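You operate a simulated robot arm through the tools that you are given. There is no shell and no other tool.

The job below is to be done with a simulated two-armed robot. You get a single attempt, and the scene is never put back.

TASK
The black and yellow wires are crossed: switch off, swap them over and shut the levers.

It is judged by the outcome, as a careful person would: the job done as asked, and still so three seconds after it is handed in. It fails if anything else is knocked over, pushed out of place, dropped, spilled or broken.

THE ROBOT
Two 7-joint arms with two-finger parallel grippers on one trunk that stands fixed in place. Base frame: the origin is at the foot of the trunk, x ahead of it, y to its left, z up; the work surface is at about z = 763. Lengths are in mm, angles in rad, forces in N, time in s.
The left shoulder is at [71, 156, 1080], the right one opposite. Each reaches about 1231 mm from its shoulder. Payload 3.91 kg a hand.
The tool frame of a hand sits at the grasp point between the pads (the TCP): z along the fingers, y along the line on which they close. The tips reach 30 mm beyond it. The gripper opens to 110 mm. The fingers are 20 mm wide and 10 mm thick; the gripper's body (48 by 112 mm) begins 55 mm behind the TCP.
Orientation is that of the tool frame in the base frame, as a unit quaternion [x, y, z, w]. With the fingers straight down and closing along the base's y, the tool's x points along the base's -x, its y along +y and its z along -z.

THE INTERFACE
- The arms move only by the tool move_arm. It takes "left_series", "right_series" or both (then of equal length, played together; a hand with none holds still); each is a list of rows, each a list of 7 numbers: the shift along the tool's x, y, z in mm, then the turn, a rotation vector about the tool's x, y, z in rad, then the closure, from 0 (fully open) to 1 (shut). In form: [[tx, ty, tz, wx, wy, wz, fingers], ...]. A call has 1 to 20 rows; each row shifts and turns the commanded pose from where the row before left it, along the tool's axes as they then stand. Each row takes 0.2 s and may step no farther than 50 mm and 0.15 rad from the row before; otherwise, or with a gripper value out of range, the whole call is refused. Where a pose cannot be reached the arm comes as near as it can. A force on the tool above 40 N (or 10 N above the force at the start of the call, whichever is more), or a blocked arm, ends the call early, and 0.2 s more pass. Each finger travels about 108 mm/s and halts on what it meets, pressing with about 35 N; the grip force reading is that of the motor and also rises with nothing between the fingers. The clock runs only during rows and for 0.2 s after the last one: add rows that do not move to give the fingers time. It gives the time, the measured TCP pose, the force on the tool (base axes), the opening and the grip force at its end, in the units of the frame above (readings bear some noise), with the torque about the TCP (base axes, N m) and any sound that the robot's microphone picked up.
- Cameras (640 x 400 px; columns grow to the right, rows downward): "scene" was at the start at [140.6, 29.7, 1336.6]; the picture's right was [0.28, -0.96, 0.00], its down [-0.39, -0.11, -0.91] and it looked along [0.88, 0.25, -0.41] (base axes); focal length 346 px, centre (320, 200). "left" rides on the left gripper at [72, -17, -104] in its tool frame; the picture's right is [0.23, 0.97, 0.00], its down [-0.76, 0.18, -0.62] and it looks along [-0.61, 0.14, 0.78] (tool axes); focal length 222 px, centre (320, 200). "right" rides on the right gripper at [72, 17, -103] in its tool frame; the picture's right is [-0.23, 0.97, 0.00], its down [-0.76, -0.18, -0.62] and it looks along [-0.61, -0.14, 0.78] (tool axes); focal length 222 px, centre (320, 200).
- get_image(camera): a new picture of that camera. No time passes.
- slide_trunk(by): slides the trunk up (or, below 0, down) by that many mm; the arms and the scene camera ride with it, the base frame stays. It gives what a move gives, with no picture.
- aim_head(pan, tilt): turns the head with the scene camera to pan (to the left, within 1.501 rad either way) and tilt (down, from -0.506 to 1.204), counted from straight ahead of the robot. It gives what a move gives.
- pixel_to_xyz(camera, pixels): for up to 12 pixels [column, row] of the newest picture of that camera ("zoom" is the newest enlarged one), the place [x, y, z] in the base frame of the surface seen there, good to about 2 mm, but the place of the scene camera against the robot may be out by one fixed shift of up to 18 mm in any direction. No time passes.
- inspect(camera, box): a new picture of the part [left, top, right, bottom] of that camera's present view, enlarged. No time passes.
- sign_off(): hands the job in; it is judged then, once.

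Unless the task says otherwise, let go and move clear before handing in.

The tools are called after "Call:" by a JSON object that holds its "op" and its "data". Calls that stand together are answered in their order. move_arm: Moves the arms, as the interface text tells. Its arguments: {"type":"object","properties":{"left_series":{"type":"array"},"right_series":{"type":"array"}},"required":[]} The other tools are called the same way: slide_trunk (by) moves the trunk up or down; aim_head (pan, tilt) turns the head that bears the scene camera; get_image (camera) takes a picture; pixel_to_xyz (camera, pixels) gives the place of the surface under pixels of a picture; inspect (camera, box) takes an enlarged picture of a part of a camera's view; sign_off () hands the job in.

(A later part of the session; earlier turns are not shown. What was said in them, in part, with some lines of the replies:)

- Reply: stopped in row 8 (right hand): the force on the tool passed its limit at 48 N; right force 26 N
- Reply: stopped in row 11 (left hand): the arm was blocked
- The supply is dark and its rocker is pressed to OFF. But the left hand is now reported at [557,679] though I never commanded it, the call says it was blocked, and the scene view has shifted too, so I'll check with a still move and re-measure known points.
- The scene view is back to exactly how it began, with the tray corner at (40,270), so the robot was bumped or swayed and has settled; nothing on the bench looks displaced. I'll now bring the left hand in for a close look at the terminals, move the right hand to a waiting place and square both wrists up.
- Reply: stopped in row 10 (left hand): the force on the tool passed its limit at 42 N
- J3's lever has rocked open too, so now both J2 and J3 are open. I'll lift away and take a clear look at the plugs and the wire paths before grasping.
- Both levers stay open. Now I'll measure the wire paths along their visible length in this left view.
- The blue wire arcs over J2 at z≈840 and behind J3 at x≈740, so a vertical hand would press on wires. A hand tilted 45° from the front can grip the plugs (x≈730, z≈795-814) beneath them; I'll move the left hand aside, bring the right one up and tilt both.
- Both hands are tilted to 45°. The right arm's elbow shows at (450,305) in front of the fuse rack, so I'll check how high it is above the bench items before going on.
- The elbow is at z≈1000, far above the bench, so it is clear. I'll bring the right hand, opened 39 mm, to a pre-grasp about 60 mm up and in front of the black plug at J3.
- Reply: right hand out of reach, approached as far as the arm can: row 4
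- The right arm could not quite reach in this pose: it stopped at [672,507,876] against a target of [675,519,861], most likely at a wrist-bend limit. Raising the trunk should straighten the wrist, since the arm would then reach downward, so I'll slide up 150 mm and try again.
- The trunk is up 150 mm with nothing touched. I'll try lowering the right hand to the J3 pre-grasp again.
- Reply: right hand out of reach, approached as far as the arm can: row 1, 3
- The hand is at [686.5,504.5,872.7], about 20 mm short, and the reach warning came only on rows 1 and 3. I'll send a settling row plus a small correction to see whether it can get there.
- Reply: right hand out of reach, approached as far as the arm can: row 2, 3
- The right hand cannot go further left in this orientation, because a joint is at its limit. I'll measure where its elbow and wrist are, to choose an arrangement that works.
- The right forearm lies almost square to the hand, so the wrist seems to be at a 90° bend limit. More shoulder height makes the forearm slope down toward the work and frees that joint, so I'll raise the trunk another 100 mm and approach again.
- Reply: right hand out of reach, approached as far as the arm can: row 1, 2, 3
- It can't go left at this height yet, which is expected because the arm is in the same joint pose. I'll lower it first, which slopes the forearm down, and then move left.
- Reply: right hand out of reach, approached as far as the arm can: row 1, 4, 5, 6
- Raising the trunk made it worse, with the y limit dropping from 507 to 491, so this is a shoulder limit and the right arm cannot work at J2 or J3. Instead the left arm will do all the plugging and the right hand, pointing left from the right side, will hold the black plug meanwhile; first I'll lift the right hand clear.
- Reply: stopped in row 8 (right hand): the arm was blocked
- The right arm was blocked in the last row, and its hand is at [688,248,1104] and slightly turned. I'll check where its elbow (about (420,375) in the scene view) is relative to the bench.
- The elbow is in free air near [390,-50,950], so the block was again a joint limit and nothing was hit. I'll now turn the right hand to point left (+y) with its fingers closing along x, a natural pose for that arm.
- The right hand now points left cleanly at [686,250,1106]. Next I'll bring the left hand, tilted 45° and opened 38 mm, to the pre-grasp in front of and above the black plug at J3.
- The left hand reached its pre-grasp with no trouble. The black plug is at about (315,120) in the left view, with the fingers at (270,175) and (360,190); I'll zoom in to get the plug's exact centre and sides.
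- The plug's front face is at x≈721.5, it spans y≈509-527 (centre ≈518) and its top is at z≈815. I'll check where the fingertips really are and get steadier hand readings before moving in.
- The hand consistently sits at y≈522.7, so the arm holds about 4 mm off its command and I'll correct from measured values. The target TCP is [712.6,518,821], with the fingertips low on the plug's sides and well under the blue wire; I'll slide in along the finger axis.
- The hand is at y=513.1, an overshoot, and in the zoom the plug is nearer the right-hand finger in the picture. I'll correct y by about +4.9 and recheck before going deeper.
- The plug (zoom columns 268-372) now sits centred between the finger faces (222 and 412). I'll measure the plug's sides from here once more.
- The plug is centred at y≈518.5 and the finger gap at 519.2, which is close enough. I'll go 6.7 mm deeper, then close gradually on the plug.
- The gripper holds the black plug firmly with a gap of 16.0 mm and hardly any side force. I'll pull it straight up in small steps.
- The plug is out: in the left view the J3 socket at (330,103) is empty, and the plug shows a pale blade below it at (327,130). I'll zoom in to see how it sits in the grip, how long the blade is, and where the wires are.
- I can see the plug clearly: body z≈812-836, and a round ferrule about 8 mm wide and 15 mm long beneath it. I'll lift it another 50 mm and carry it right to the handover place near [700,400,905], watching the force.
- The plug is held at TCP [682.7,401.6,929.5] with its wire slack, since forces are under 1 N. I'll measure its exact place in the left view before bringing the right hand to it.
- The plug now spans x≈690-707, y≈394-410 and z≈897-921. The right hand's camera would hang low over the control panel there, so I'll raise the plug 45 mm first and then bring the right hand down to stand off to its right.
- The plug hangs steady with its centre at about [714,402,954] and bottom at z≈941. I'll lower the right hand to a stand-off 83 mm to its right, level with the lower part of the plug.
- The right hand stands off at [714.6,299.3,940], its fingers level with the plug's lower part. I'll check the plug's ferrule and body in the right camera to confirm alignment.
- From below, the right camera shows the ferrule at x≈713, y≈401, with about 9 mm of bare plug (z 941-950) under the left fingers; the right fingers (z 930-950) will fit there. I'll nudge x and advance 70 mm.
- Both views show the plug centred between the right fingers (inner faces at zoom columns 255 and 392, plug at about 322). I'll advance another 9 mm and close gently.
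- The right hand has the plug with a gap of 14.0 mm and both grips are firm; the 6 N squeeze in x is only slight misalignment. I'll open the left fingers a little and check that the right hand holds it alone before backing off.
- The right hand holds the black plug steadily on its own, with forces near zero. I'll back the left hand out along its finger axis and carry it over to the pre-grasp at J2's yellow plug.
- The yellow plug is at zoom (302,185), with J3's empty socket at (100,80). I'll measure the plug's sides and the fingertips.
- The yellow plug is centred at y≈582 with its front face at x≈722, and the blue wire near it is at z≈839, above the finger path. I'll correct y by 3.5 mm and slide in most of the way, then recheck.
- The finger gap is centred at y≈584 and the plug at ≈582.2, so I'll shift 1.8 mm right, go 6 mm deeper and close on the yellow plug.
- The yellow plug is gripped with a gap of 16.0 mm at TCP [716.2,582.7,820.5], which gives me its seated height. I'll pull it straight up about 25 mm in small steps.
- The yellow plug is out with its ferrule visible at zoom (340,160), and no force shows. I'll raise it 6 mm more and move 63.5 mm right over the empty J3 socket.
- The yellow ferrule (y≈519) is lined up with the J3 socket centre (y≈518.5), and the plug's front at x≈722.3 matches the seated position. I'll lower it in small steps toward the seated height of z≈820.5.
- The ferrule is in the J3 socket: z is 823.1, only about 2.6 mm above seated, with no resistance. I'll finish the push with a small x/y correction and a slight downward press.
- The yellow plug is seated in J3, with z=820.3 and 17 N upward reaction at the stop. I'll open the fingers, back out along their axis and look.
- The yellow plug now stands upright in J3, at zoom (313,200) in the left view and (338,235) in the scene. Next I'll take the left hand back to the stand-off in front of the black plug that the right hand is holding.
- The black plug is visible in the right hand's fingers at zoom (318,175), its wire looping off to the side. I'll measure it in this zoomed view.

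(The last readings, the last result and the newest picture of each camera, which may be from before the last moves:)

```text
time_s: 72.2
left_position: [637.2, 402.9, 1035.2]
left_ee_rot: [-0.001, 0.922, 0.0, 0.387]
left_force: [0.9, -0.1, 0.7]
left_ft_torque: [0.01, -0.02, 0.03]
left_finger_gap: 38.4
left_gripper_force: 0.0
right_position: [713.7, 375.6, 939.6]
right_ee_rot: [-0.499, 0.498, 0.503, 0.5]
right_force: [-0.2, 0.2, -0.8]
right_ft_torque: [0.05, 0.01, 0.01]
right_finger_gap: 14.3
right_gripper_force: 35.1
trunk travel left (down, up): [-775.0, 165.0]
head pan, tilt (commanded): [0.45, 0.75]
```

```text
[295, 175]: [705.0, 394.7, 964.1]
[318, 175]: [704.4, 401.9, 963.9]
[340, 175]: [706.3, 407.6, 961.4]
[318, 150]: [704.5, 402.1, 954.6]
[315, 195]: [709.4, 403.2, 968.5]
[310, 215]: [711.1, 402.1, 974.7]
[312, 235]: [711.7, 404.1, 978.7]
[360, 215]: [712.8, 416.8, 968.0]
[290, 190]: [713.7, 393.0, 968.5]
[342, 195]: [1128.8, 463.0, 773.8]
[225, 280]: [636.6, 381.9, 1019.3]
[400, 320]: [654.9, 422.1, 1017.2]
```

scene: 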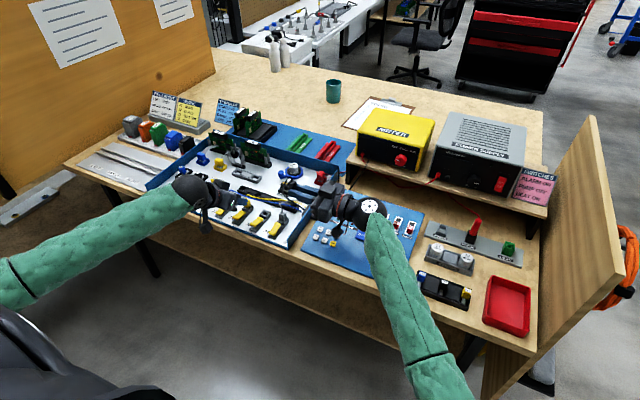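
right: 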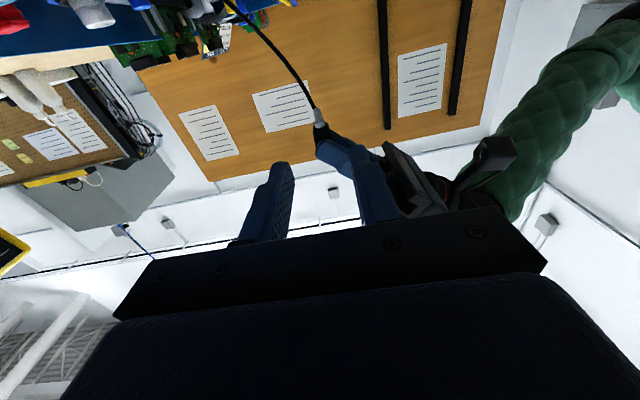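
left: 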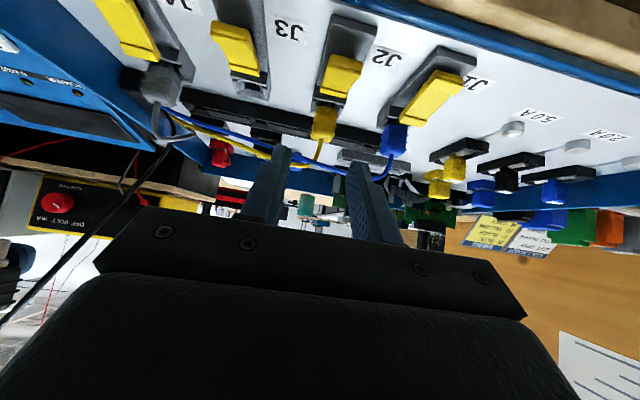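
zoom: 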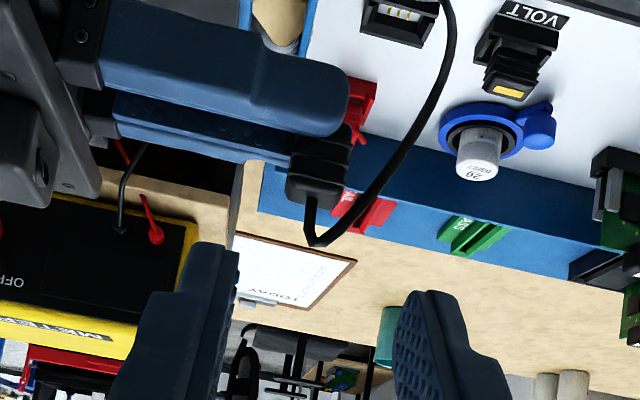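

The plug is where I left it, with its front at x≈705 and centre at y≈401.7. I'll slide the left fingers back in along their axis and stop just short to check.

Call:
{"op": "move_arm", "data": {"left_series": [[0.8, -1.3, 25, 0, 0, 0, 0.67], [0, 0, 25, 0, 0, 0, 0.67], [0, 0, 15, 0, 0, 0, 0.67], [0, 0, 8, 0, 0, 0, 0.67], [0, 0, 0, 0, 0, 0, 0.67], [0, 0, 0, 0, 0, 0, 0.67]]}}

Call:
{"op": "inspect", "data": {"camera": "left", "box": [220, 80, 420, 220]}}

Call:
{"op": "pixel_to_xyz", "data": {"camera": "zoom", "pixels": [[285, 215], [310, 215], [345, 215], [300, 250], [330, 250], [250, 220], [390, 260], [320, 270], [240, 205], [405, 250]]}}

```text
time_s: 73.6
left_position: [690.6, 401.6, 981.3]
left_ee_rot: [0.0, 0.922, 0.0, 0.387]
left_force: [0.2, -0.5, -0.5]
left_ft_torque: [-0.03, 0.0, 0.0]
left_finger_gap: 36.2
left_gripper_force: 0.1
right_position: [714.2, 376.6, 940.0]
right_ee_rot: [-0.499, 0.498, 0.502, 0.5]
right_force: [-0.5, -0.1, 0.2]
right_ft_torque: [-0.01, 0.03, 0.02]
right_finger_gap: 14.2
right_gripper_force: 34.8
trunk travel left (down, up): [-775.0, 165.0]
head pan, tilt (commanded): [0.45, 0.75]
```

```text
2.86 times, centred on (320, 150) of left
```

zoom: 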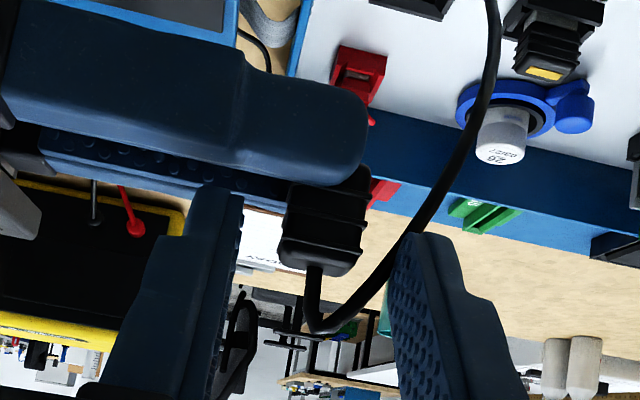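

```text
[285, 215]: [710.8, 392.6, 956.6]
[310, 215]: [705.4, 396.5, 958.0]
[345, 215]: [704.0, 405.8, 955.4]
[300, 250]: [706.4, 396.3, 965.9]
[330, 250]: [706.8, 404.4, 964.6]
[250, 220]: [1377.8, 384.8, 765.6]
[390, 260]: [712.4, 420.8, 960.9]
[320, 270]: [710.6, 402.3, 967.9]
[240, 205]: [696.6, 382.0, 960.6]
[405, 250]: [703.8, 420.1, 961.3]
```

The finger gap (382.5-420.3) is centred on the plug (≈401.3). I'll go the last 9.5 mm and close the left hand on the plug.

Call:
{"op": "move_arm", "data": {"left_series": [[0, 0, 6, 0, 0, 0, 0.67], [0, 0, 3.7, 0, 0, 0, 0.67], [0, 0, 0, 0, 0, 0, 0.74], [0, 0, 0, 0, 0, 0, 0.8], [0, 0, 0, 0, 0, 0, 0.85], [0, 0, 0, 0, 0, 0, 1], [0, 0, 0, 0, 0, 0, 1]], "right_series": [[0, 0, 0, 0, 0, 0, 1], [0, 0, 0, 0, 0, 0, 1], [0, 0, 0, 0, 0, 0, 1], [0, 0, 0, 0, 0, 0, 1], [0, 0, 0, 0, 0, 0, 1], [0, 0, 0, 0, 0, 0, 1], [0, 0, 0, 0, 0, 0, 1]]}}

Call:
{"op": "inspect", "data": {"camera": "left", "box": [220, 80, 420, 220]}}

Call:
{"op": "inspect", "data": {"camera": "right", "box": [220, 60, 420, 220]}}

```text
time_s: 75.2
left_position: [698.8, 401.1, 974.0]
left_ee_rot: [0.0, 0.922, -0.001, 0.387]
left_force: [2.7, 6.8, -1.9]
left_ft_torque: [0.12, -0.07, 0.14]
left_finger_gap: 16.2
left_gripper_force: 35.1
right_position: [714.5, 376.0, 939.3]
right_ee_rot: [-0.499, 0.498, 0.502, 0.501]
right_force: [-1.8, -6.5, 2.1]
right_ft_torque: [0.09, -0.01, 0.03]
right_finger_gap: 14.0
right_gripper_force: 34.8
trunk travel left (down, up): [-775.0, 165.0]
head pan, tilt (commanded): [0.45, 0.75]
```

```text
2.86 times, centred on (320, 150) of left
```

zoom: 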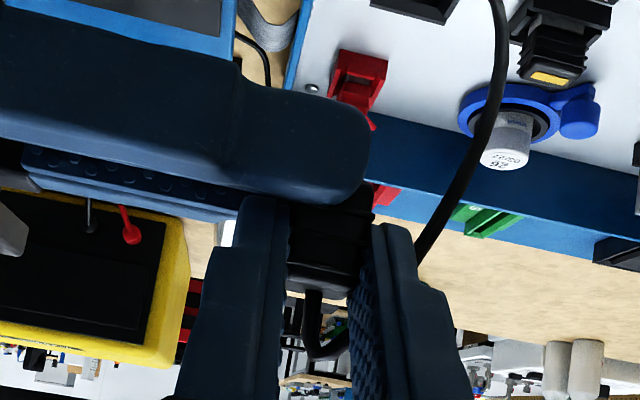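

```text
2.50 times, centred on (320, 140) of right
```

zoom: 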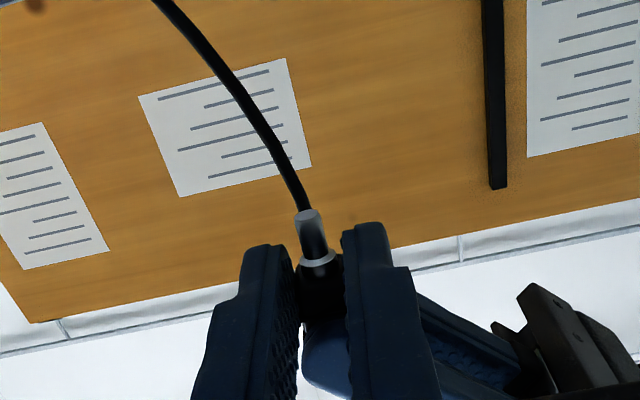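

The left hand holds the plug again with a gap of 16.2 mm. I'll open the right fingers and draw that hand straight back to the right.

Call:
{"op": "move_arm", "data": {"left_series": [[0, 0, 0, 0, 0, 0, 1], [0, 0, 0, 0, 0, 0, 1], [0, 0, 0, 0, 0, 0, 1], [0, 0, 0, 0, 0, 0, 1], [0, 0, 0, 0, 0, 0, 1], [0, 0, 0, 0, 0, 0, 1], [0, 0, 0, 0, 0, 0, 1]], "right_series": [[0, 0, 0, 0, 0, 0, 0.85], [0, 0, 0, 0, 0, 0, 0.72], [0, 0, 0, 0, 0, 0, 0.65], [0, 0, -20, 0, 0, 0, 0.65], [0, 0, -35, 0, 0, 0, 0.65], [0, 0, -40, 0, 0, 0, 0.65], [0, 0, 0, 0, 0, 0, 0.65]]}}

Call:
{"op": "inspect", "data": {"camera": "left", "box": [220, 80, 420, 220]}}

Call:
{"op": "pixel_to_xyz", "data": {"camera": "zoom", "pixels": [[295, 190], [325, 190], [360, 190], [325, 220], [325, 260], [345, 140], [340, 120], [325, 280], [330, 170]]}}

```text
time_s: 76.8
left_position: [698.2, 401.0, 973.6]
left_ee_rot: [-0.001, 0.922, -0.001, 0.387]
left_force: [0.1, -0.2, -0.1]
left_ft_torque: [-0.04, 0.0, 0.03]
left_finger_gap: 16.0
left_gripper_force: 35.3
right_position: [714.8, 280.1, 940.7]
right_ee_rot: [-0.499, 0.499, 0.502, 0.5]
right_force: [-1.0, 0.2, 0.2]
right_ft_torque: [0.0, -0.02, 0.0]
right_finger_gap: 38.3
right_gripper_force: 0.1
trunk travel left (down, up): [-775.0, 165.0]
head pan, tilt (commanded): [0.45, 0.75]
```

```text
2.86 times, centred on (320, 150) of left
```

zoom: 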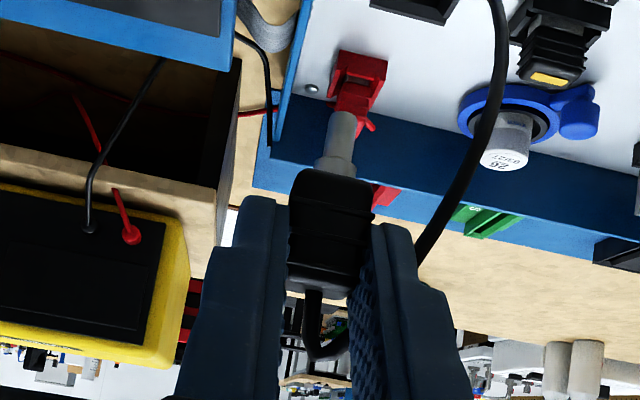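

```text
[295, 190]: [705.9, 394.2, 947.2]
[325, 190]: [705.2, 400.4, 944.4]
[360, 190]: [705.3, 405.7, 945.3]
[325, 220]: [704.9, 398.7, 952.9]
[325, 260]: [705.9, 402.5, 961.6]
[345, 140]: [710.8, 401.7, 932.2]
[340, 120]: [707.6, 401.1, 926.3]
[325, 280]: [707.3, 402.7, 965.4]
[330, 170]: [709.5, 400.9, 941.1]
```

The black plug is back in the left hand, upright, with its front 7.3 mm ahead of the TCP as before. I'll carry it left and down in front of the plugs, keeping the wire short, to a spot in front of J2 with the ferrule just above lever height.

Call:
{"op": "move_arm", "data": {"left_series": [[14.9, 20, 2, 0, 0, 0, 1], [14.9, 20, 2, 0, 0, 0, 1], [17.8, 35.4, 17.4, 0, 0, 0, 1], [17.8, 35.4, 17.4, 0, 0, 0, 1], [17.8, 35.4, 17.4, 0, 0, 0, 1], [17.8, 35.2, 17.4, 0, 0, 0, 1], [0, 0, 0, 0, 0, 0, 1], [0, 0, 0, 0, 0, 0, 1]]}}

Call:
{"op": "inspect", "data": {"camera": "left", "box": [200, 60, 440, 220]}}

Call:
{"op": "inspect", "data": {"camera": "scene", "box": [180, 140, 340, 250]}}

```text
time_s: 78.6
left_position: [679.7, 584.2, 851.1]
left_ee_rot: [0.0, 0.922, -0.001, 0.386]
left_force: [-0.1, -0.2, -0.3]
left_ft_torque: [0.01, -0.03, -0.02]
left_finger_gap: 15.9
left_gripper_force: 35.2
right_position: [715.1, 280.8, 940.3]
right_ee_rot: [-0.5, 0.498, 0.502, 0.499]
right_force: [-0.1, -0.4, 0.3]
right_ft_torque: [-0.03, 0.0, 0.01]
right_finger_gap: 38.7
right_gripper_force: 0.0
trunk travel left (down, up): [-775.0, 165.0]
head pan, tilt (commanded): [0.45, 0.75]
```

```text
2.50 times, centred on (320, 140) of left
```

zoom: 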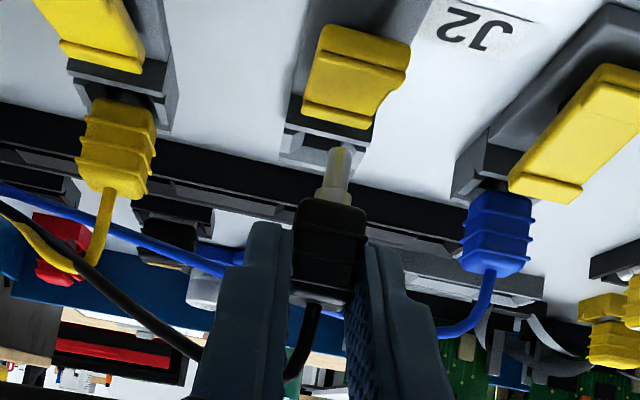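

```text
3.64 times, centred on (260, 195) of scene
```

zoom: 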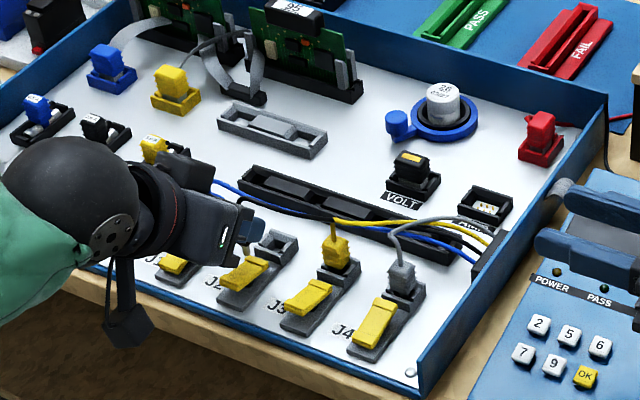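

The plug is in front of J2 at TCP [679.7,584.2,851], its wire reaching with slack, and yellow still stands in J3. I'll move it forward 35 mm over the J2 socket and check alignment.

Call:
{"op": "move_arm", "data": {"left_series": [[-11.35, -0.9, 13.2, 0, 0, 0, 1], [-11.35, -0.9, 13.2, 0, 0, 0, 1], [0, 0, 0, 0, 0, 0, 1], [0, 0, 0, 0, 0, 0, 1]]}}

Call:
{"op": "inspect", "data": {"camera": "left", "box": [200, 70, 440, 220]}}

Call:
{"op": "pixel_to_xyz", "data": {"camera": "zoom", "pixels": [[340, 145], [340, 165], [332, 172], [348, 172], [330, 210], [330, 240], [300, 230], [360, 230], [345, 85], [315, 75], [380, 85], [330, 280]]}}

```text
time_s: 79.6
left_position: [712.7, 580.1, 848.6]
left_ee_rot: [-0.001, 0.922, 0.0, 0.387]
left_force: [0.6, 0.0, -0.4]
left_ft_torque: [0.0, 0.01, 0.01]
left_finger_gap: 16.5
left_gripper_force: 35.0
right_position: [715.1, 280.4, 939.5]
right_ee_rot: [-0.5, 0.497, 0.503, 0.499]
right_force: [-0.4, -0.6, 0.1]
right_ft_torque: [0.02, -0.01, -0.04]
right_finger_gap: 38.3
right_gripper_force: 0.0
trunk travel left (down, up): [-775.0, 165.0]
head pan, tilt (commanded): [0.45, 0.75]
```

```text
2.67 times, centred on (320, 145) of left
```

zoom: 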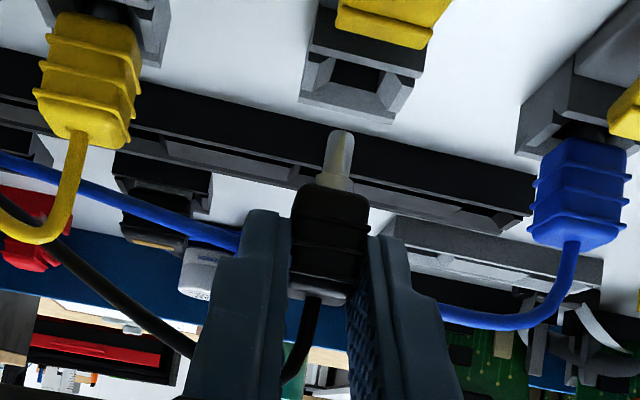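

```text
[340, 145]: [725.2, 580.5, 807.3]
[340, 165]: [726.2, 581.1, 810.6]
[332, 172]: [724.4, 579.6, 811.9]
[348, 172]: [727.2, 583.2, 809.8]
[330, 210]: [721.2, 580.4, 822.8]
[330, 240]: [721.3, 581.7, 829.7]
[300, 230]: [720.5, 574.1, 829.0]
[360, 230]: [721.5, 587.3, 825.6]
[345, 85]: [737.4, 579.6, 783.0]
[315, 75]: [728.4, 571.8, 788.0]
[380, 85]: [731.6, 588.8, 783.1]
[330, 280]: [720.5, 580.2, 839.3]
```

The plug is at y≈580.8 with its front at x≈721, while the J2 seat is at y≈582.2-582.7 and x≈722. I'll nudge it +2.3 mm in both and recheck before lowering.

Call:
{"op": "move_arm", "data": {"left_series": [[-1.6, 2.3, 1.6, 0, 0, 0, 1], [0, 0, 0, 0, 0, 0, 1], [0, 0, 0, 0, 0, 0, 1]]}}

Call:
{"op": "inspect", "data": {"camera": "left", "box": [200, 70, 440, 220]}}

Call:
{"op": "pixel_to_xyz", "data": {"camera": "zoom", "pixels": [[340, 145], [340, 165], [330, 210], [330, 240], [295, 230], [365, 230], [345, 75], [325, 70], [380, 75], [305, 85], [395, 95]]}}

```text
time_s: 80.4
left_position: [716.2, 581.8, 848.5]
left_ee_rot: [-0.001, 0.922, 0.0, 0.387]
left_force: [-0.5, -0.1, 0.6]
left_ft_torque: [-0.01, 0.01, -0.01]
left_finger_gap: 16.0
left_gripper_force: 34.2
right_position: [714.0, 279.9, 940.7]
right_ee_rot: [-0.499, 0.498, 0.502, 0.5]
right_force: [0.7, -0.2, -0.2]
right_ft_torque: [0.02, -0.03, 0.01]
right_finger_gap: 38.6
right_gripper_force: 0.1
trunk travel left (down, up): [-775.0, 165.0]
head pan, tilt (commanded): [0.45, 0.75]
```

```text
2.67 times, centred on (320, 145) of left
```

zoom: 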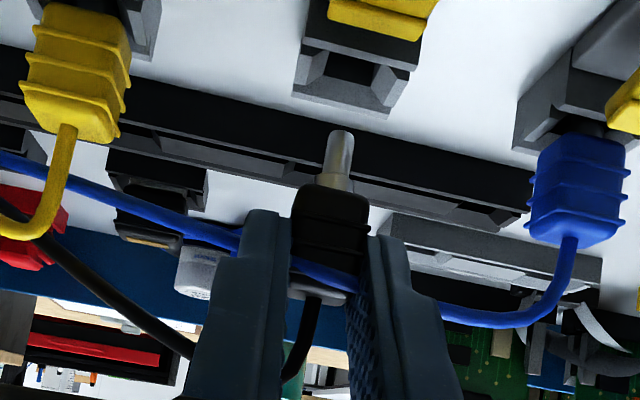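

```text
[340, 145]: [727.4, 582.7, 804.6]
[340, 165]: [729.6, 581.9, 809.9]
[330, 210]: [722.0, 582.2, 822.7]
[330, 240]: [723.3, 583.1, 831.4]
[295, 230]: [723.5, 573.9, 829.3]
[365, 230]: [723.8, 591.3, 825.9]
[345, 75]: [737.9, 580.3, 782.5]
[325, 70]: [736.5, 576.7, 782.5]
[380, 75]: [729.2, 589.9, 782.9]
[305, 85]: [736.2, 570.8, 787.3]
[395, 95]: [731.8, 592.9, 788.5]
```

The black plug (centre y≈582.6, front x≈722.7) is now over the J2 socket, and the blue wire simply passes by it. I'll lower it in small steps.

Call:
{"op": "move_arm", "data": {"left_series": [[7.6, -0.3, 6.5, 0, 0, 0, 1], [4.3, 0, 4.2, 0, 0, 0, 1], [2.14, 0, 2.1, 0, 0, 0, 1], [2.14, 0, 2.1, 0, 0, 0, 1], [2.14, 0, 2.1, 0, 0, 0, 1], [0, 0, 0, 0, 0, 0, 1]]}}

Call:
{"op": "inspect", "data": {"camera": "left", "box": [200, 70, 440, 220]}}

```text
time_s: 81.8
left_position: [715.7, 582.9, 824.7]
left_ee_rot: [-0.001, 0.922, -0.001, 0.387]
left_force: [0.8, 0.3, -0.3]
left_ft_torque: [0.01, 0.0, 0.0]
left_finger_gap: 16.0
left_gripper_force: 34.9
right_position: [713.5, 280.5, 939.8]
right_ee_rot: [-0.499, 0.498, 0.503, 0.501]
right_force: [-0.3, 0.3, -0.5]
right_ft_torque: [-0.06, 0.01, 0.02]
right_finger_gap: 38.5
right_gripper_force: 0.1
trunk travel left (down, up): [-775.0, 165.0]
head pan, tilt (commanded): [0.45, 0.75]
```

```text
2.67 times, centred on (320, 145) of left
```

zoom: 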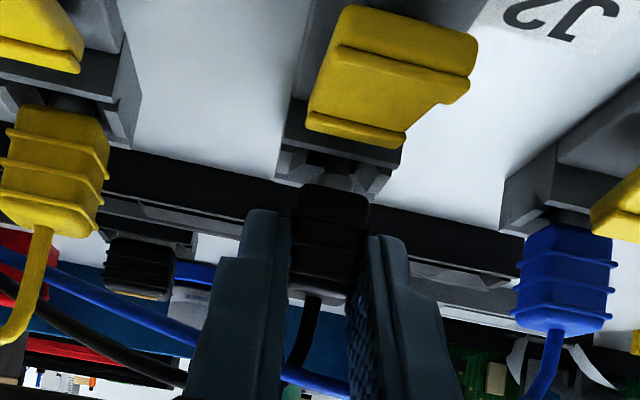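

It went in without resistance to z=824.7, with about 3.5 mm to go. I'll finish seating it and press lightly.

Call:
{"op": "move_arm", "data": {"left_series": [[1.4, 0, 1.4, 0, 0, 0, 1], [1.1, 0, 1.05, 0, 0, 0, 1], [0.7, 0, 0.7, 0, 0, 0, 1], [0.7, 0, 0.7, 0, 0, 0, 1], [0, 0, 0, 0, 0, 0, 1]]}}

```text
time_s: 83.0
left_position: [714.7, 581.9, 820.1]
left_ee_rot: [0.0, 0.922, -0.001, 0.388]
left_force: [-0.5, -0.3, 4.6]
left_ft_torque: [0.05, -0.14, 0.02]
left_finger_gap: 16.3
left_gripper_force: 35.3
right_position: [714.3, 280.1, 939.4]
right_ee_rot: [-0.499, 0.498, 0.502, 0.5]
right_force: [-0.3, 0.7, 0.1]
right_ft_torque: [-0.01, 0.03, 0.02]
right_finger_gap: 38.5
right_gripper_force: 0.1
trunk travel left (down, up): [-775.0, 165.0]
head pan, tilt (commanded): [0.45, 0.75]
```

At z=820.1 it has just met the stop, with 4.6 N up. I'll press another 1.5 mm to be sure it is fully home, then release.

Call:
{"op": "move_arm", "data": {"left_series": [[0.7, 0, 0.7, 0, 0, 0, 1], [0.5, 0, 0.5, 0, 0, 0, 1], [0, 0, 0, 0, 0, 0, 1]]}}

Call:
{"op": "inspect", "data": {"camera": "left", "box": [200, 70, 440, 220]}}

Call:
{"op": "pixel_to_xyz", "data": {"camera": "zoom", "pixels": [[330, 210], [330, 240], [330, 270], [330, 195], [325, 285], [300, 230], [360, 230]]}}

```text
time_s: 83.8
left_position: [715.9, 581.6, 820.8]
left_ee_rot: [-0.001, 0.922, 0.0, 0.388]
left_force: [1.0, 1.7, 14.6]
left_ft_torque: [0.06, -0.3, 0.03]
left_finger_gap: 16.0
left_gripper_force: 35.2
right_position: [713.9, 279.3, 940.9]
right_ee_rot: [-0.5, 0.498, 0.502, 0.5]
right_force: [0.8, -0.4, 0.0]
right_ft_torque: [-0.02, 0.02, -0.04]
right_finger_gap: 38.6
right_gripper_force: 0.1
trunk travel left (down, up): [-775.0, 165.0]
head pan, tilt (commanded): [0.45, 0.75]
```

```text
2.67 times, centred on (320, 145) of left
```

zoom: 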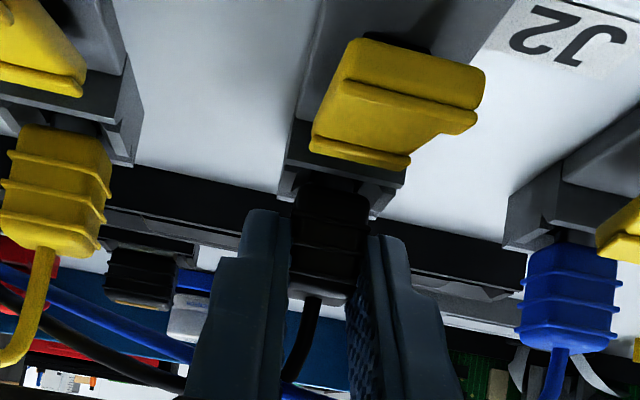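

```text
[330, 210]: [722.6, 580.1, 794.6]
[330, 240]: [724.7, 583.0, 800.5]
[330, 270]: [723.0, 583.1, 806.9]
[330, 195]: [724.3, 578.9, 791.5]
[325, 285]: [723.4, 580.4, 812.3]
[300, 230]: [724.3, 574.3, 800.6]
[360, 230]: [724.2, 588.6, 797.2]
```

Black is fully home in J2, with 14.6 N at the stop, its top at z≈812 and the same front face position as before. I'll release, back out along the finger axis and rise clear.

Call:
{"op": "move_arm", "data": {"left_series": [[-0.9, 0, -0.9, 0, 0, 0, 0.85], [0, 0, 0, 0, 0, 0, 0.75], [0, 0, 0, 0, 0, 0, 0.65], [0, 0, -15, 0, 0, 0, 0.65], [0, 0, -25, 0, 0, 0, 0.65], [0, 0, -30, 0, 0, 0, 0.65], [0, 0, -30, 0, 0, 0, 0.65], [0, 0, 0, 0, 0, 0, 0.65]]}}

Call:
{"op": "get_image", "data": {"camera": "left"}}

Call:
{"op": "inspect", "data": {"camera": "left", "box": [180, 60, 420, 210]}}

Call:
{"op": "inspect", "data": {"camera": "scene", "box": [180, 140, 340, 250]}}

```text
time_s: 85.6
left_position: [644.4, 580.3, 888.6]
left_ee_rot: [0.0, 0.922, 0.0, 0.387]
left_force: [-0.4, 0.0, -0.3]
left_ft_torque: [-0.07, 0.04, 0.0]
left_finger_gap: 38.5
left_gripper_force: 0.0
right_position: [716.5, 280.6, 940.1]
right_ee_rot: [-0.499, 0.498, 0.503, 0.5]
right_force: [-0.4, -1.1, -0.2]
right_ft_torque: [0.01, 0.0, 0.01]
right_finger_gap: 38.3
right_gripper_force: 0.0
trunk travel left (down, up): [-775.0, 165.0]
head pan, tilt (commanded): [0.45, 0.75]
```

```text
taken
```

left: 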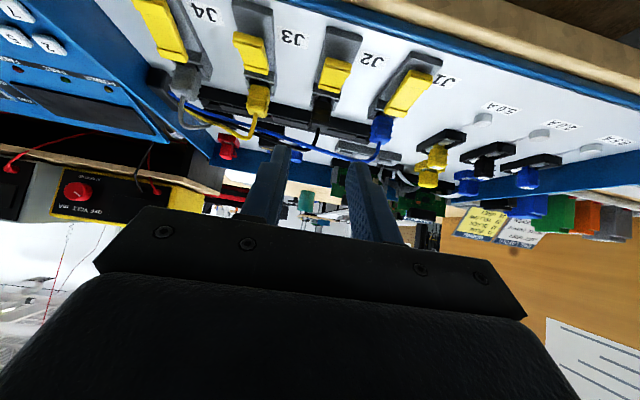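

```text
2.67 times, centred on (300, 135) of left
```

zoom: 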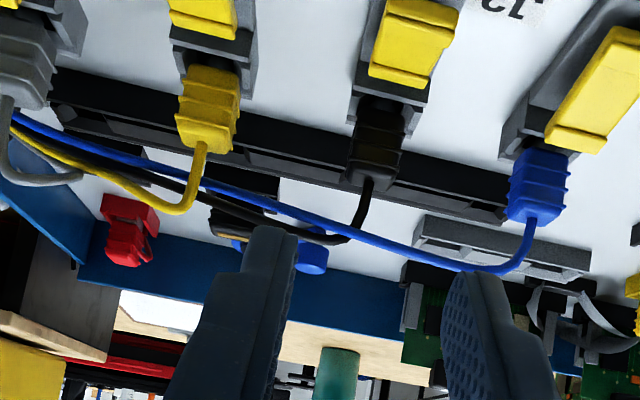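

```text
3.64 times, centred on (260, 195) of scene
```

zoom: 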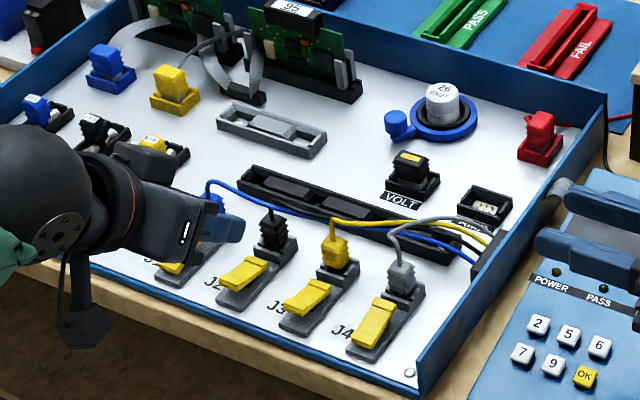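

The swap is done: black stands in J2 and yellow in J3, both upright. To shut the levers I'll bring the left hand vertical, fingers closed, above the raised front end of J2's lever (x≈669).

Call:
{"op": "move_arm", "data": {"left_series": [[0, 0, -20, 0, 0, 0, 0.65], [0, 0, 0, 0, 0.1325, 0, 1], [0, 0, 0, 0, 0.1325, 0, 1], [0, 0, 0, 0, 0.1325, 0, 1], [0, 0, 0, 0, 0.1325, 0, 1], [0, 0, 0, 0, 0.1325, 0, 1], [0, 0, 0, 0, 0.1325, 0, 1], [0, 0, 0, 0, 0, 0, 1], [0, 0, 0, 0, 0, 0, 1]]}}

Call:
{"op": "get_image", "data": {"camera": "left"}}

```text
time_s: 87.6
left_position: [631.1, 580.8, 902.9]
left_ee_rot: [0.001, 1.0, -0.001, -0.001]
left_force: [-0.1, -0.5, -0.6]
left_ft_torque: [-0.01, 0.01, 0.0]
left_finger_gap: 0.0
left_gripper_force: 34.8
right_position: [715.5, 281.2, 939.1]
right_ee_rot: [-0.499, 0.499, 0.502, 0.5]
right_force: [0.5, -0.1, 0.7]
right_ft_torque: [-0.02, 0.0, 0.0]
right_finger_gap: 38.2
right_gripper_force: 0.0
trunk travel left (down, up): [-775.0, 165.0]
head pan, tilt (commanded): [0.45, 0.75]
```

```text
taken
```

left: 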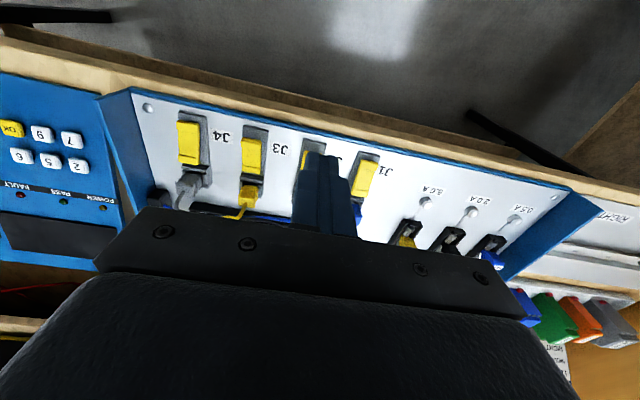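

The left hand is vertical and closed at [631,581,903]. I'll move it over J2's front lever end at [668,582], leaving about 28 mm of clearance.

Call:
{"op": "move_arm", "data": {"left_series": [[-18.5, 0.6, 24, 0, 0, 0, 1], [-18.5, 0.6, 24, 0, 0, 0, 1], [0, 0, 0, 0, 0, 0, 1], [0, 0, 0, 0, 0, 0, 1]]}}

Call:
{"op": "get_image", "data": {"camera": "left"}}

Call:
{"op": "pixel_to_xyz", "data": {"camera": "left", "pixels": [[242, 125], [240, 140], [241, 155], [239, 168], [320, 110], [320, 130], [318, 100], [320, 165], [238, 190], [300, 110]]}}

Call:
{"op": "inspect", "data": {"camera": "left", "box": [200, 80, 420, 220]}}

```text
time_s: 88.6
left_position: [668.0, 581.3, 853.0]
left_ee_rot: [0.001, 1.0, -0.001, -0.001]
left_force: [0.5, -0.1, -0.8]
left_ft_torque: [0.02, -0.02, 0.01]
left_finger_gap: 0.0
left_gripper_force: 35.2
right_position: [715.3, 281.3, 938.6]
right_ee_rot: [-0.498, 0.499, 0.502, 0.501]
right_force: [0.6, -0.6, -0.3]
right_ft_torque: [0.04, -0.02, -0.02]
right_finger_gap: 38.3
right_gripper_force: 0.1
trunk travel left (down, up): [-775.0, 165.0]
head pan, tilt (commanded): [0.45, 0.75]
```

```text
taken
```

left: 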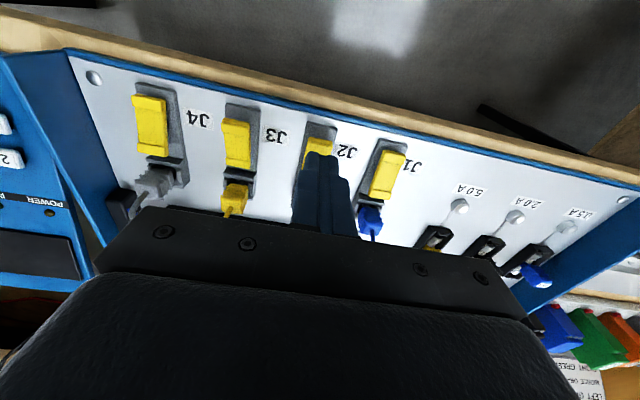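

```text
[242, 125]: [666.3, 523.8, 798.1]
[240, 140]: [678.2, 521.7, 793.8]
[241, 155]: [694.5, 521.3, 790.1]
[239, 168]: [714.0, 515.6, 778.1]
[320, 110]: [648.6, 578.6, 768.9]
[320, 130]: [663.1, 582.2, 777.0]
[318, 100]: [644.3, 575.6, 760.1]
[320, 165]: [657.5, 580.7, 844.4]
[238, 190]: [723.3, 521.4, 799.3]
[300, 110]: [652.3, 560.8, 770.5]
```

```text
2.86 times, centred on (310, 150) of left
```

zoom: 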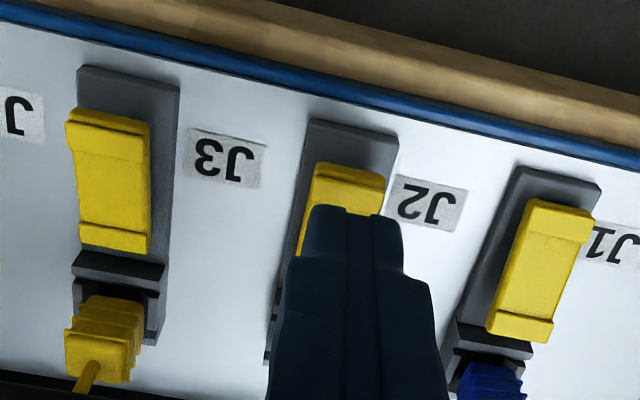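

J2's front lever end (z≈798) is right under the fingertips at (315,155). I'll press straight down with fine steps.

Call:
{"op": "move_arm", "data": {"left_series": [[0, 0.5, 9, 0, 0, 0, 1], [0, 0, 8, 0, 0, 0, 1], [0, 0, 5, 0, 0, 0, 1], [0, 0, 3, 0, 0, 0, 1], [0, 0, 3, 0, 0, 0, 1], [0, 0, 3, 0, 0, 0, 1], [0, 0, 2, 0, 0, 0, 1], [0, 0, 2, 0, 0, 0, 1], [0, 0, 1, 0, 0, 0, 1]]}}

Call:
{"op": "inspect", "data": {"camera": "scene", "box": [180, 160, 310, 250]}}

Call:
{"op": "inspect", "data": {"camera": "left", "box": [200, 80, 420, 220]}}

```text
time_s: 90.6
left_position: [667.2, 582.3, 821.1]
left_ee_rot: [0.0, 1.0, -0.001, 0.001]
left_force: [1.1, -3.0, 11.7]
left_ft_torque: [-0.08, -0.02, -0.07]
left_finger_gap: 0.1
left_gripper_force: 35.5
right_position: [713.8, 279.2, 941.6]
right_ee_rot: [-0.5, 0.498, 0.502, 0.5]
right_force: [-0.4, -0.3, -0.3]
right_ft_torque: [-0.02, -0.01, 0.01]
right_finger_gap: 38.6
right_gripper_force: 0.2
trunk travel left (down, up): [-775.0, 165.0]
head pan, tilt (commanded): [0.45, 0.75]
```

```text
4.44 times, centred on (245, 205) of scene
```

zoom: 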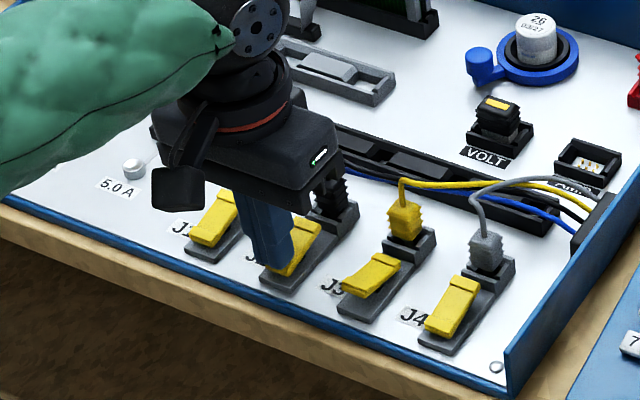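

```text
2.86 times, centred on (310, 150) of left
```

zoom: 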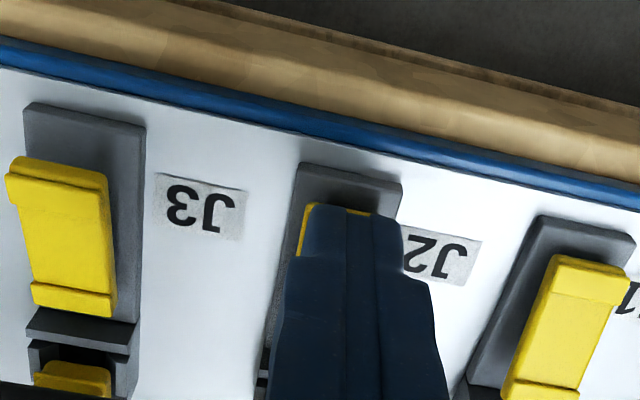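

The press ended at z=821.1 with 11.7 N, the same as when the levers rocked earlier, and J2 now looks tilted like J1 and J4. I'll lift, move 63.5 mm right over J3's front end, and verify J2.

Call:
{"op": "move_arm", "data": {"left_series": [[0, 0, -18, 0, 0, 0, 1], [0, 0, -16, 0, 0, 0, 1], [0, -32, 0, 0, 0, 0, 1], [0, -31.5, 0, 0, 0, 0, 1], [0, 0, 0, 0, 0, 0, 1], [0, 0, 0, 0, 0, 0, 1]]}}

Call:
{"op": "inspect", "data": {"camera": "left", "box": [220, 80, 440, 220]}}

Call:
{"op": "pixel_to_xyz", "data": {"camera": "zoom", "pixels": [[480, 200], [490, 180], [470, 230], [460, 255], [450, 290], [300, 170], [320, 165], [560, 225]]}}

Call:
{"op": "inspect", "data": {"camera": "scene", "box": [180, 160, 310, 250]}}

```text
time_s: 92.0
left_position: [667.7, 521.7, 852.6]
left_ee_rot: [0.0, 1.0, 0.0, 0.0]
left_force: [0.3, -0.4, -0.3]
left_ft_torque: [0.01, 0.01, 0.02]
left_finger_gap: 0.0
left_gripper_force: 35.3
right_position: [714.2, 280.6, 939.8]
right_ee_rot: [-0.499, 0.498, 0.502, 0.5]
right_force: [0.1, -0.3, -0.2]
right_ft_torque: [-0.01, -0.02, 0.0]
right_finger_gap: 38.7
right_gripper_force: 0.0
trunk travel left (down, up): [-775.0, 165.0]
head pan, tilt (commanded): [0.45, 0.75]
```

```text
2.86 times, centred on (330, 150) of left
```

zoom: 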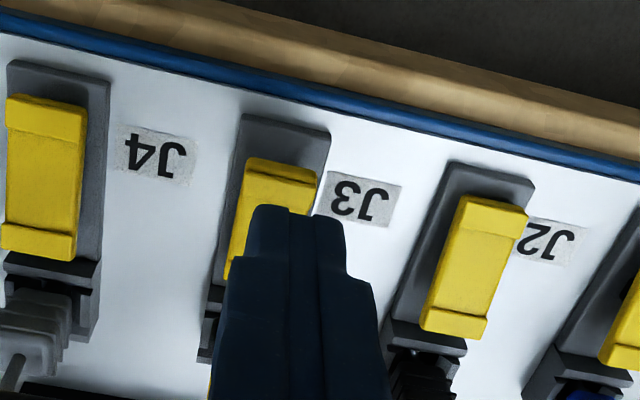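

```text
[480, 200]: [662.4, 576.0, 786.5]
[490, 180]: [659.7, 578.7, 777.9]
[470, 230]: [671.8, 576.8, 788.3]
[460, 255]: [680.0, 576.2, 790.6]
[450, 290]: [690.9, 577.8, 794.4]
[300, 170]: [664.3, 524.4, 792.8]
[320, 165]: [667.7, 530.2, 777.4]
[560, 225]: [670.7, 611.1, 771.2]
```

```text
4.44 times, centred on (245, 205) of scene
```

zoom: 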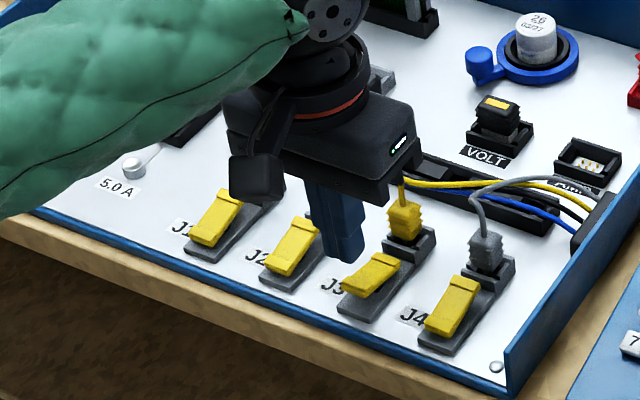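

J2 is shut, with its lever front at z≈787 and rear at z≈794, like its neighbours. The hand is at y=521.7, so I'll shift about 2.7 mm right and press J3's front end.

Call:
{"op": "move_arm", "data": {"left_series": [[0, -2.7, 6, 0, 0, 0, 1], [0, 0, 9, 0, 0, 0, 1], [0, 0, 7, 0, 0, 0, 1], [0, 0, 3, 0, 0, 0, 1], [0, 0, 3, 0, 0, 0, 1], [0, 0, 3, 0, 0, 0, 1], [0, 0, 2, 0, 0, 0, 1], [0, 0, 2, 0, 0, 0, 1], [0, 0, 1, 0, 0, 0, 1]]}}

Call:
{"op": "inspect", "data": {"camera": "scene", "box": [180, 160, 310, 250]}}

```text
time_s: 94.0
left_position: [667.8, 518.1, 821.2]
left_ee_rot: [0.0, 1.0, -0.001, 0.002]
left_force: [2.5, 8.1, 24.2]
left_ft_torque: [0.21, -0.19, -0.12]
left_finger_gap: 0.1
left_gripper_force: 35.1
right_position: [712.9, 280.6, 941.9]
right_ee_rot: [-0.499, 0.498, 0.502, 0.501]
right_force: [0.6, -0.4, -1.1]
right_ft_torque: [-0.01, 0.0, -0.02]
right_finger_gap: 38.6
right_gripper_force: 0.0
trunk travel left (down, up): [-775.0, 165.0]
head pan, tilt (commanded): [0.45, 0.75]
```

```text
4.44 times, centred on (245, 205) of scene
```

zoom: 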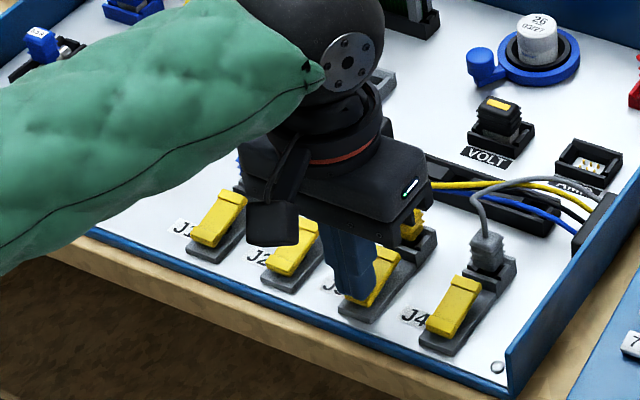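

J3's lever has rocked shut under a 24 N press at z=821.2. I'll lift the hand straight up and back away, open it, and inspect all four terminals.

Call:
{"op": "move_arm", "data": {"left_series": [[0, 0, -20, 0, 0, 0, 1], [0, 0, -40, 0, 0, 0, 1], [10, 20, -40, 0, 0, 0, 0.7], [10, 40, -20, 0, 0, 0, 0.3], [10, 40, -20, 0, 0, 0, 0], [10, 40, -10, 0, 0, 0, 0], [0, 0, 0, 0, 0, 0, 0]]}}

Call:
{"op": "get_image", "data": {"camera": "left"}}

Call:
{"op": "get_image", "data": {"camera": "scene"}}

Call:
{"op": "inspect", "data": {"camera": "scene", "box": [180, 160, 310, 250]}}

```text
time_s: 95.6
left_position: [628.5, 652.5, 966.7]
left_ee_rot: [-0.001, 1.0, -0.001, 0.0]
left_force: [-0.3, 0.4, 0.1]
left_ft_torque: [0.02, -0.01, 0.06]
left_finger_gap: 109.9
left_gripper_force: 0.1
right_position: [714.1, 279.5, 940.1]
right_ee_rot: [-0.5, 0.498, 0.503, 0.5]
right_force: [0.3, 0.4, 0.1]
right_ft_torque: [-0.04, 0.02, 0.02]
right_finger_gap: 38.5
right_gripper_force: 0.1
trunk travel left (down, up): [-775.0, 165.0]
head pan, tilt (commanded): [0.45, 0.75]
```

```text
taken
```

left: 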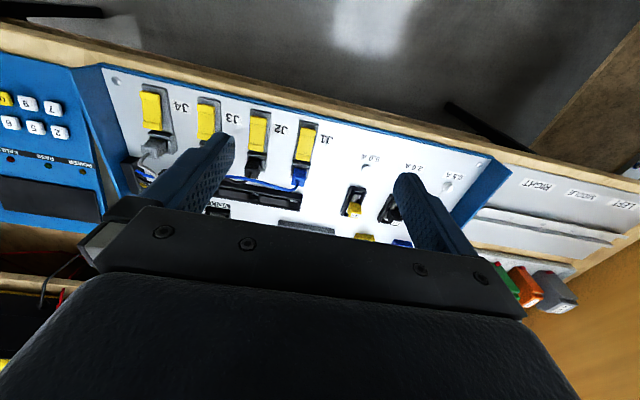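

```text
taken
```

scene: 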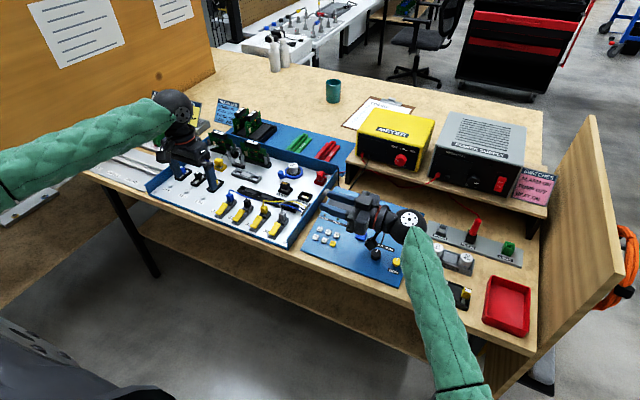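

```text
4.44 times, centred on (245, 205) of scene
```

zoom: 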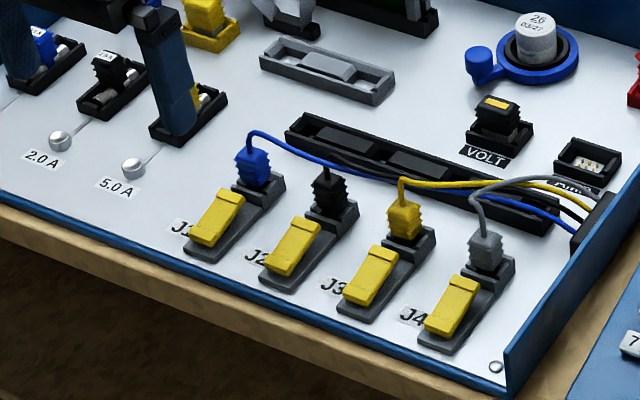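

All four levers now lie alike with black in J2 and yellow in J3. I'll measure the four levers and plug tops to confirm, and lift the right hand clear of the panel.

Call:
{"op": "inspect", "data": {"camera": "scene", "box": [210, 180, 290, 245]}}

Call:
{"op": "pixel_to_xyz", "data": {"camera": "scene", "pixels": [[243, 201], [241, 211], [258, 209], [255, 219], [275, 216], [271, 228], [226, 197], [224, 206], [249, 196], [265, 205], [284, 209], [232, 190]]}}

Call:
{"op": "move_arm", "data": {"right_series": [[-30, 0, -10, 0, 0, 0, 0.65], [-40, 0, -15, 0, 0, 0, 0.65], [-40, 0, -15, 0, 0, 0, 0.65], [-40, 0, -10, 0, 0, 0, 0.65], [0, 0, 0, 0, 0, 0, 0.65]]}}

```text
6.15 times, centred on (250, 212) of scene
```

zoom: 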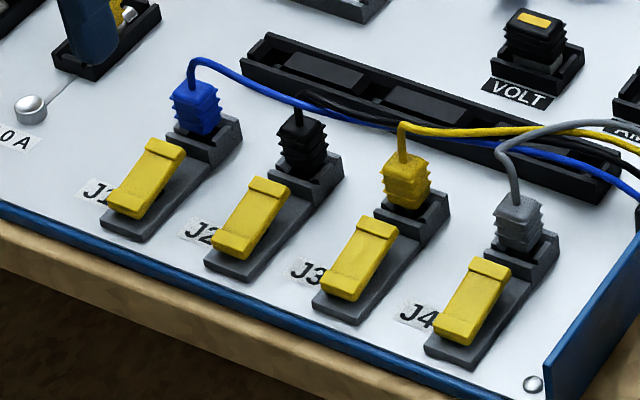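

```text
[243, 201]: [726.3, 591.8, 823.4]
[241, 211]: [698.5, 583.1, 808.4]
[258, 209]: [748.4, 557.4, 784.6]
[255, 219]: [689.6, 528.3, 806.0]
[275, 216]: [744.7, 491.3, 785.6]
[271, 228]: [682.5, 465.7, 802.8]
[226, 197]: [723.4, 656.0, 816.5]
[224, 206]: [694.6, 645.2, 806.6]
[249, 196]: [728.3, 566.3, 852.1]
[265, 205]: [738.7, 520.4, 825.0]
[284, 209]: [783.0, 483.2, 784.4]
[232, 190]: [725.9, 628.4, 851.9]
```

```text
time_s: 96.8
left_position: [627.0, 652.9, 967.5]
left_ee_rot: [-0.001, 1.0, -0.001, -0.001]
left_force: [-0.3, -0.2, 0.2]
left_ft_torque: [0.0, -0.01, 0.0]
left_finger_gap: 110.0
left_gripper_force: 0.1
right_position: [711.2, 230.0, 1090.0]
right_ee_rot: [-0.5, 0.498, 0.502, 0.5]
right_force: [0.1, -0.3, 0.1]
right_ft_torque: [-0.01, 0.02, 0.0]
right_finger_gap: 38.6
right_gripper_force: 0.1
trunk travel left (down, up): [-775.0, 165.0]
head pan, tilt (commanded): [0.45, 0.75]
```

All four levers match and both plugs sit at the same height as their neighbours. I'll lift the left hand further away and do a last check of the whole bench and the supply.

Call:
{"op": "move_arm", "data": {"left_series": [[10, 20, -40, 0, 0, 0, 0], [10, 20, -40, 0, 0, 0, 0], [0, 0, 0, 0, 0, 0, 0], [0, 0, 0, 0, 0, 0, 0]]}}

Call:
{"op": "get_image", "data": {"camera": "scene"}}

Call:
{"op": "inspect", "data": {"camera": "scene", "box": [340, 90, 560, 230]}}

Call:
{"op": "inspect", "data": {"camera": "scene", "box": [110, 80, 350, 250]}}

Call:
{"op": "inspect", "data": {"camera": "scene", "box": [300, 180, 540, 350]}}

```text
time_s: 97.8
left_position: [606.6, 694.6, 1047.8]
left_ee_rot: [0.001, 1.0, 0.0, 0.0]
left_force: [0.2, -0.2, 0.7]
left_ft_torque: [0.03, -0.01, 0.01]
left_finger_gap: 109.8
left_gripper_force: 0.0
right_position: [709.4, 230.1, 1090.3]
right_ee_rot: [-0.499, 0.498, 0.502, 0.501]
right_force: [0.8, -0.8, -0.6]
right_ft_torque: [0.01, -0.04, -0.02]
right_finger_gap: 38.3
right_gripper_force: 0.2
trunk travel left (down, up): [-775.0, 165.0]
head pan, tilt (commanded): [0.45, 0.75]
```

```text
taken
```

scene: 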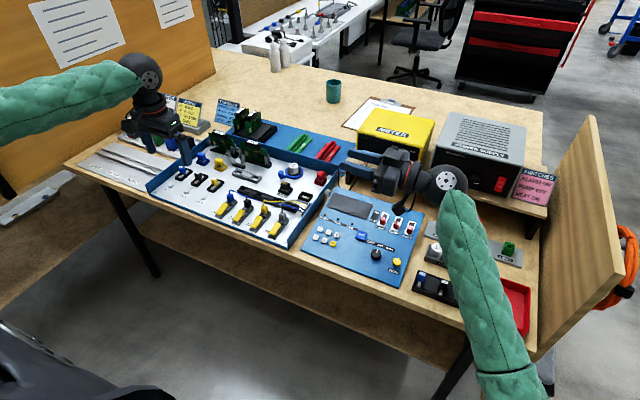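

```text
2.86 times, centred on (450, 160) of scene
```

zoom: 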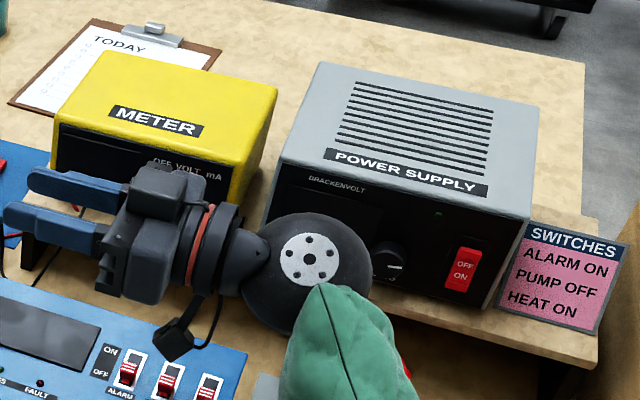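

```text
2.35 times, centred on (230, 165) of scene
```

zoom: 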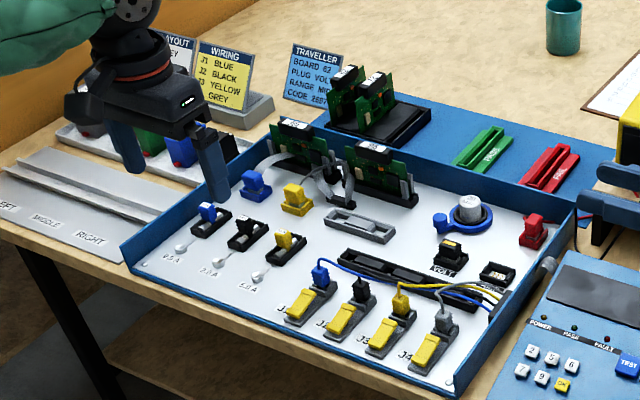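

```text
2.35 times, centred on (420, 265) of scene
```

zoom: 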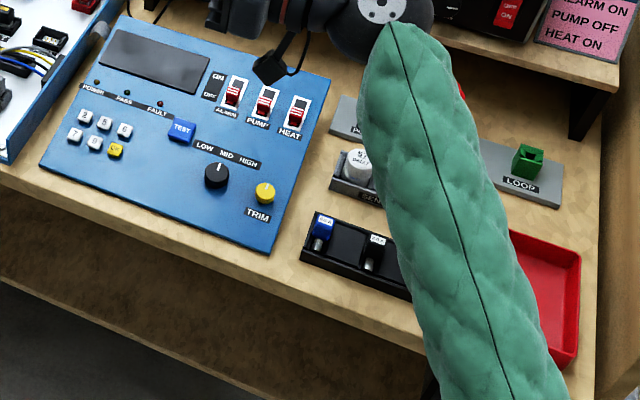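

The WIRING card reads J1 BLUE, J2 BLACK, J3 YELLOW, J4 GREY, and the terminals now match it. All levers are shut, the supply is dark with its rocker on OFF, nothing else has moved, and both hands are clear, so I'm handing in.

Call:
{"op": "sign_off", "data": {}}

```text
The job is handed in.
```

The black and yellow wires are swapped: black is now in J2 and yellow in J3, which matches the WIRING card on the bench. I've handed the job in.

- **Power:** I switched off the grey power supply first. Its display and light are dark, and I left it off.
- **Wires:** Both plugs went in until they met the stop, and they sit level with their neighbours.
- **Levers:** The J2 and J3 levers are shut and lie the same as J1 and J4, which I didn't touch.
- **Sway:** Soon after the switch-off, the whole robot swayed for a second or two while the right arm was backing away; I don't know why. The final check of the bench showed nothing out of place.

Both hands are empty and clear of the bench. I left the trunk 250 mm higher than it started.
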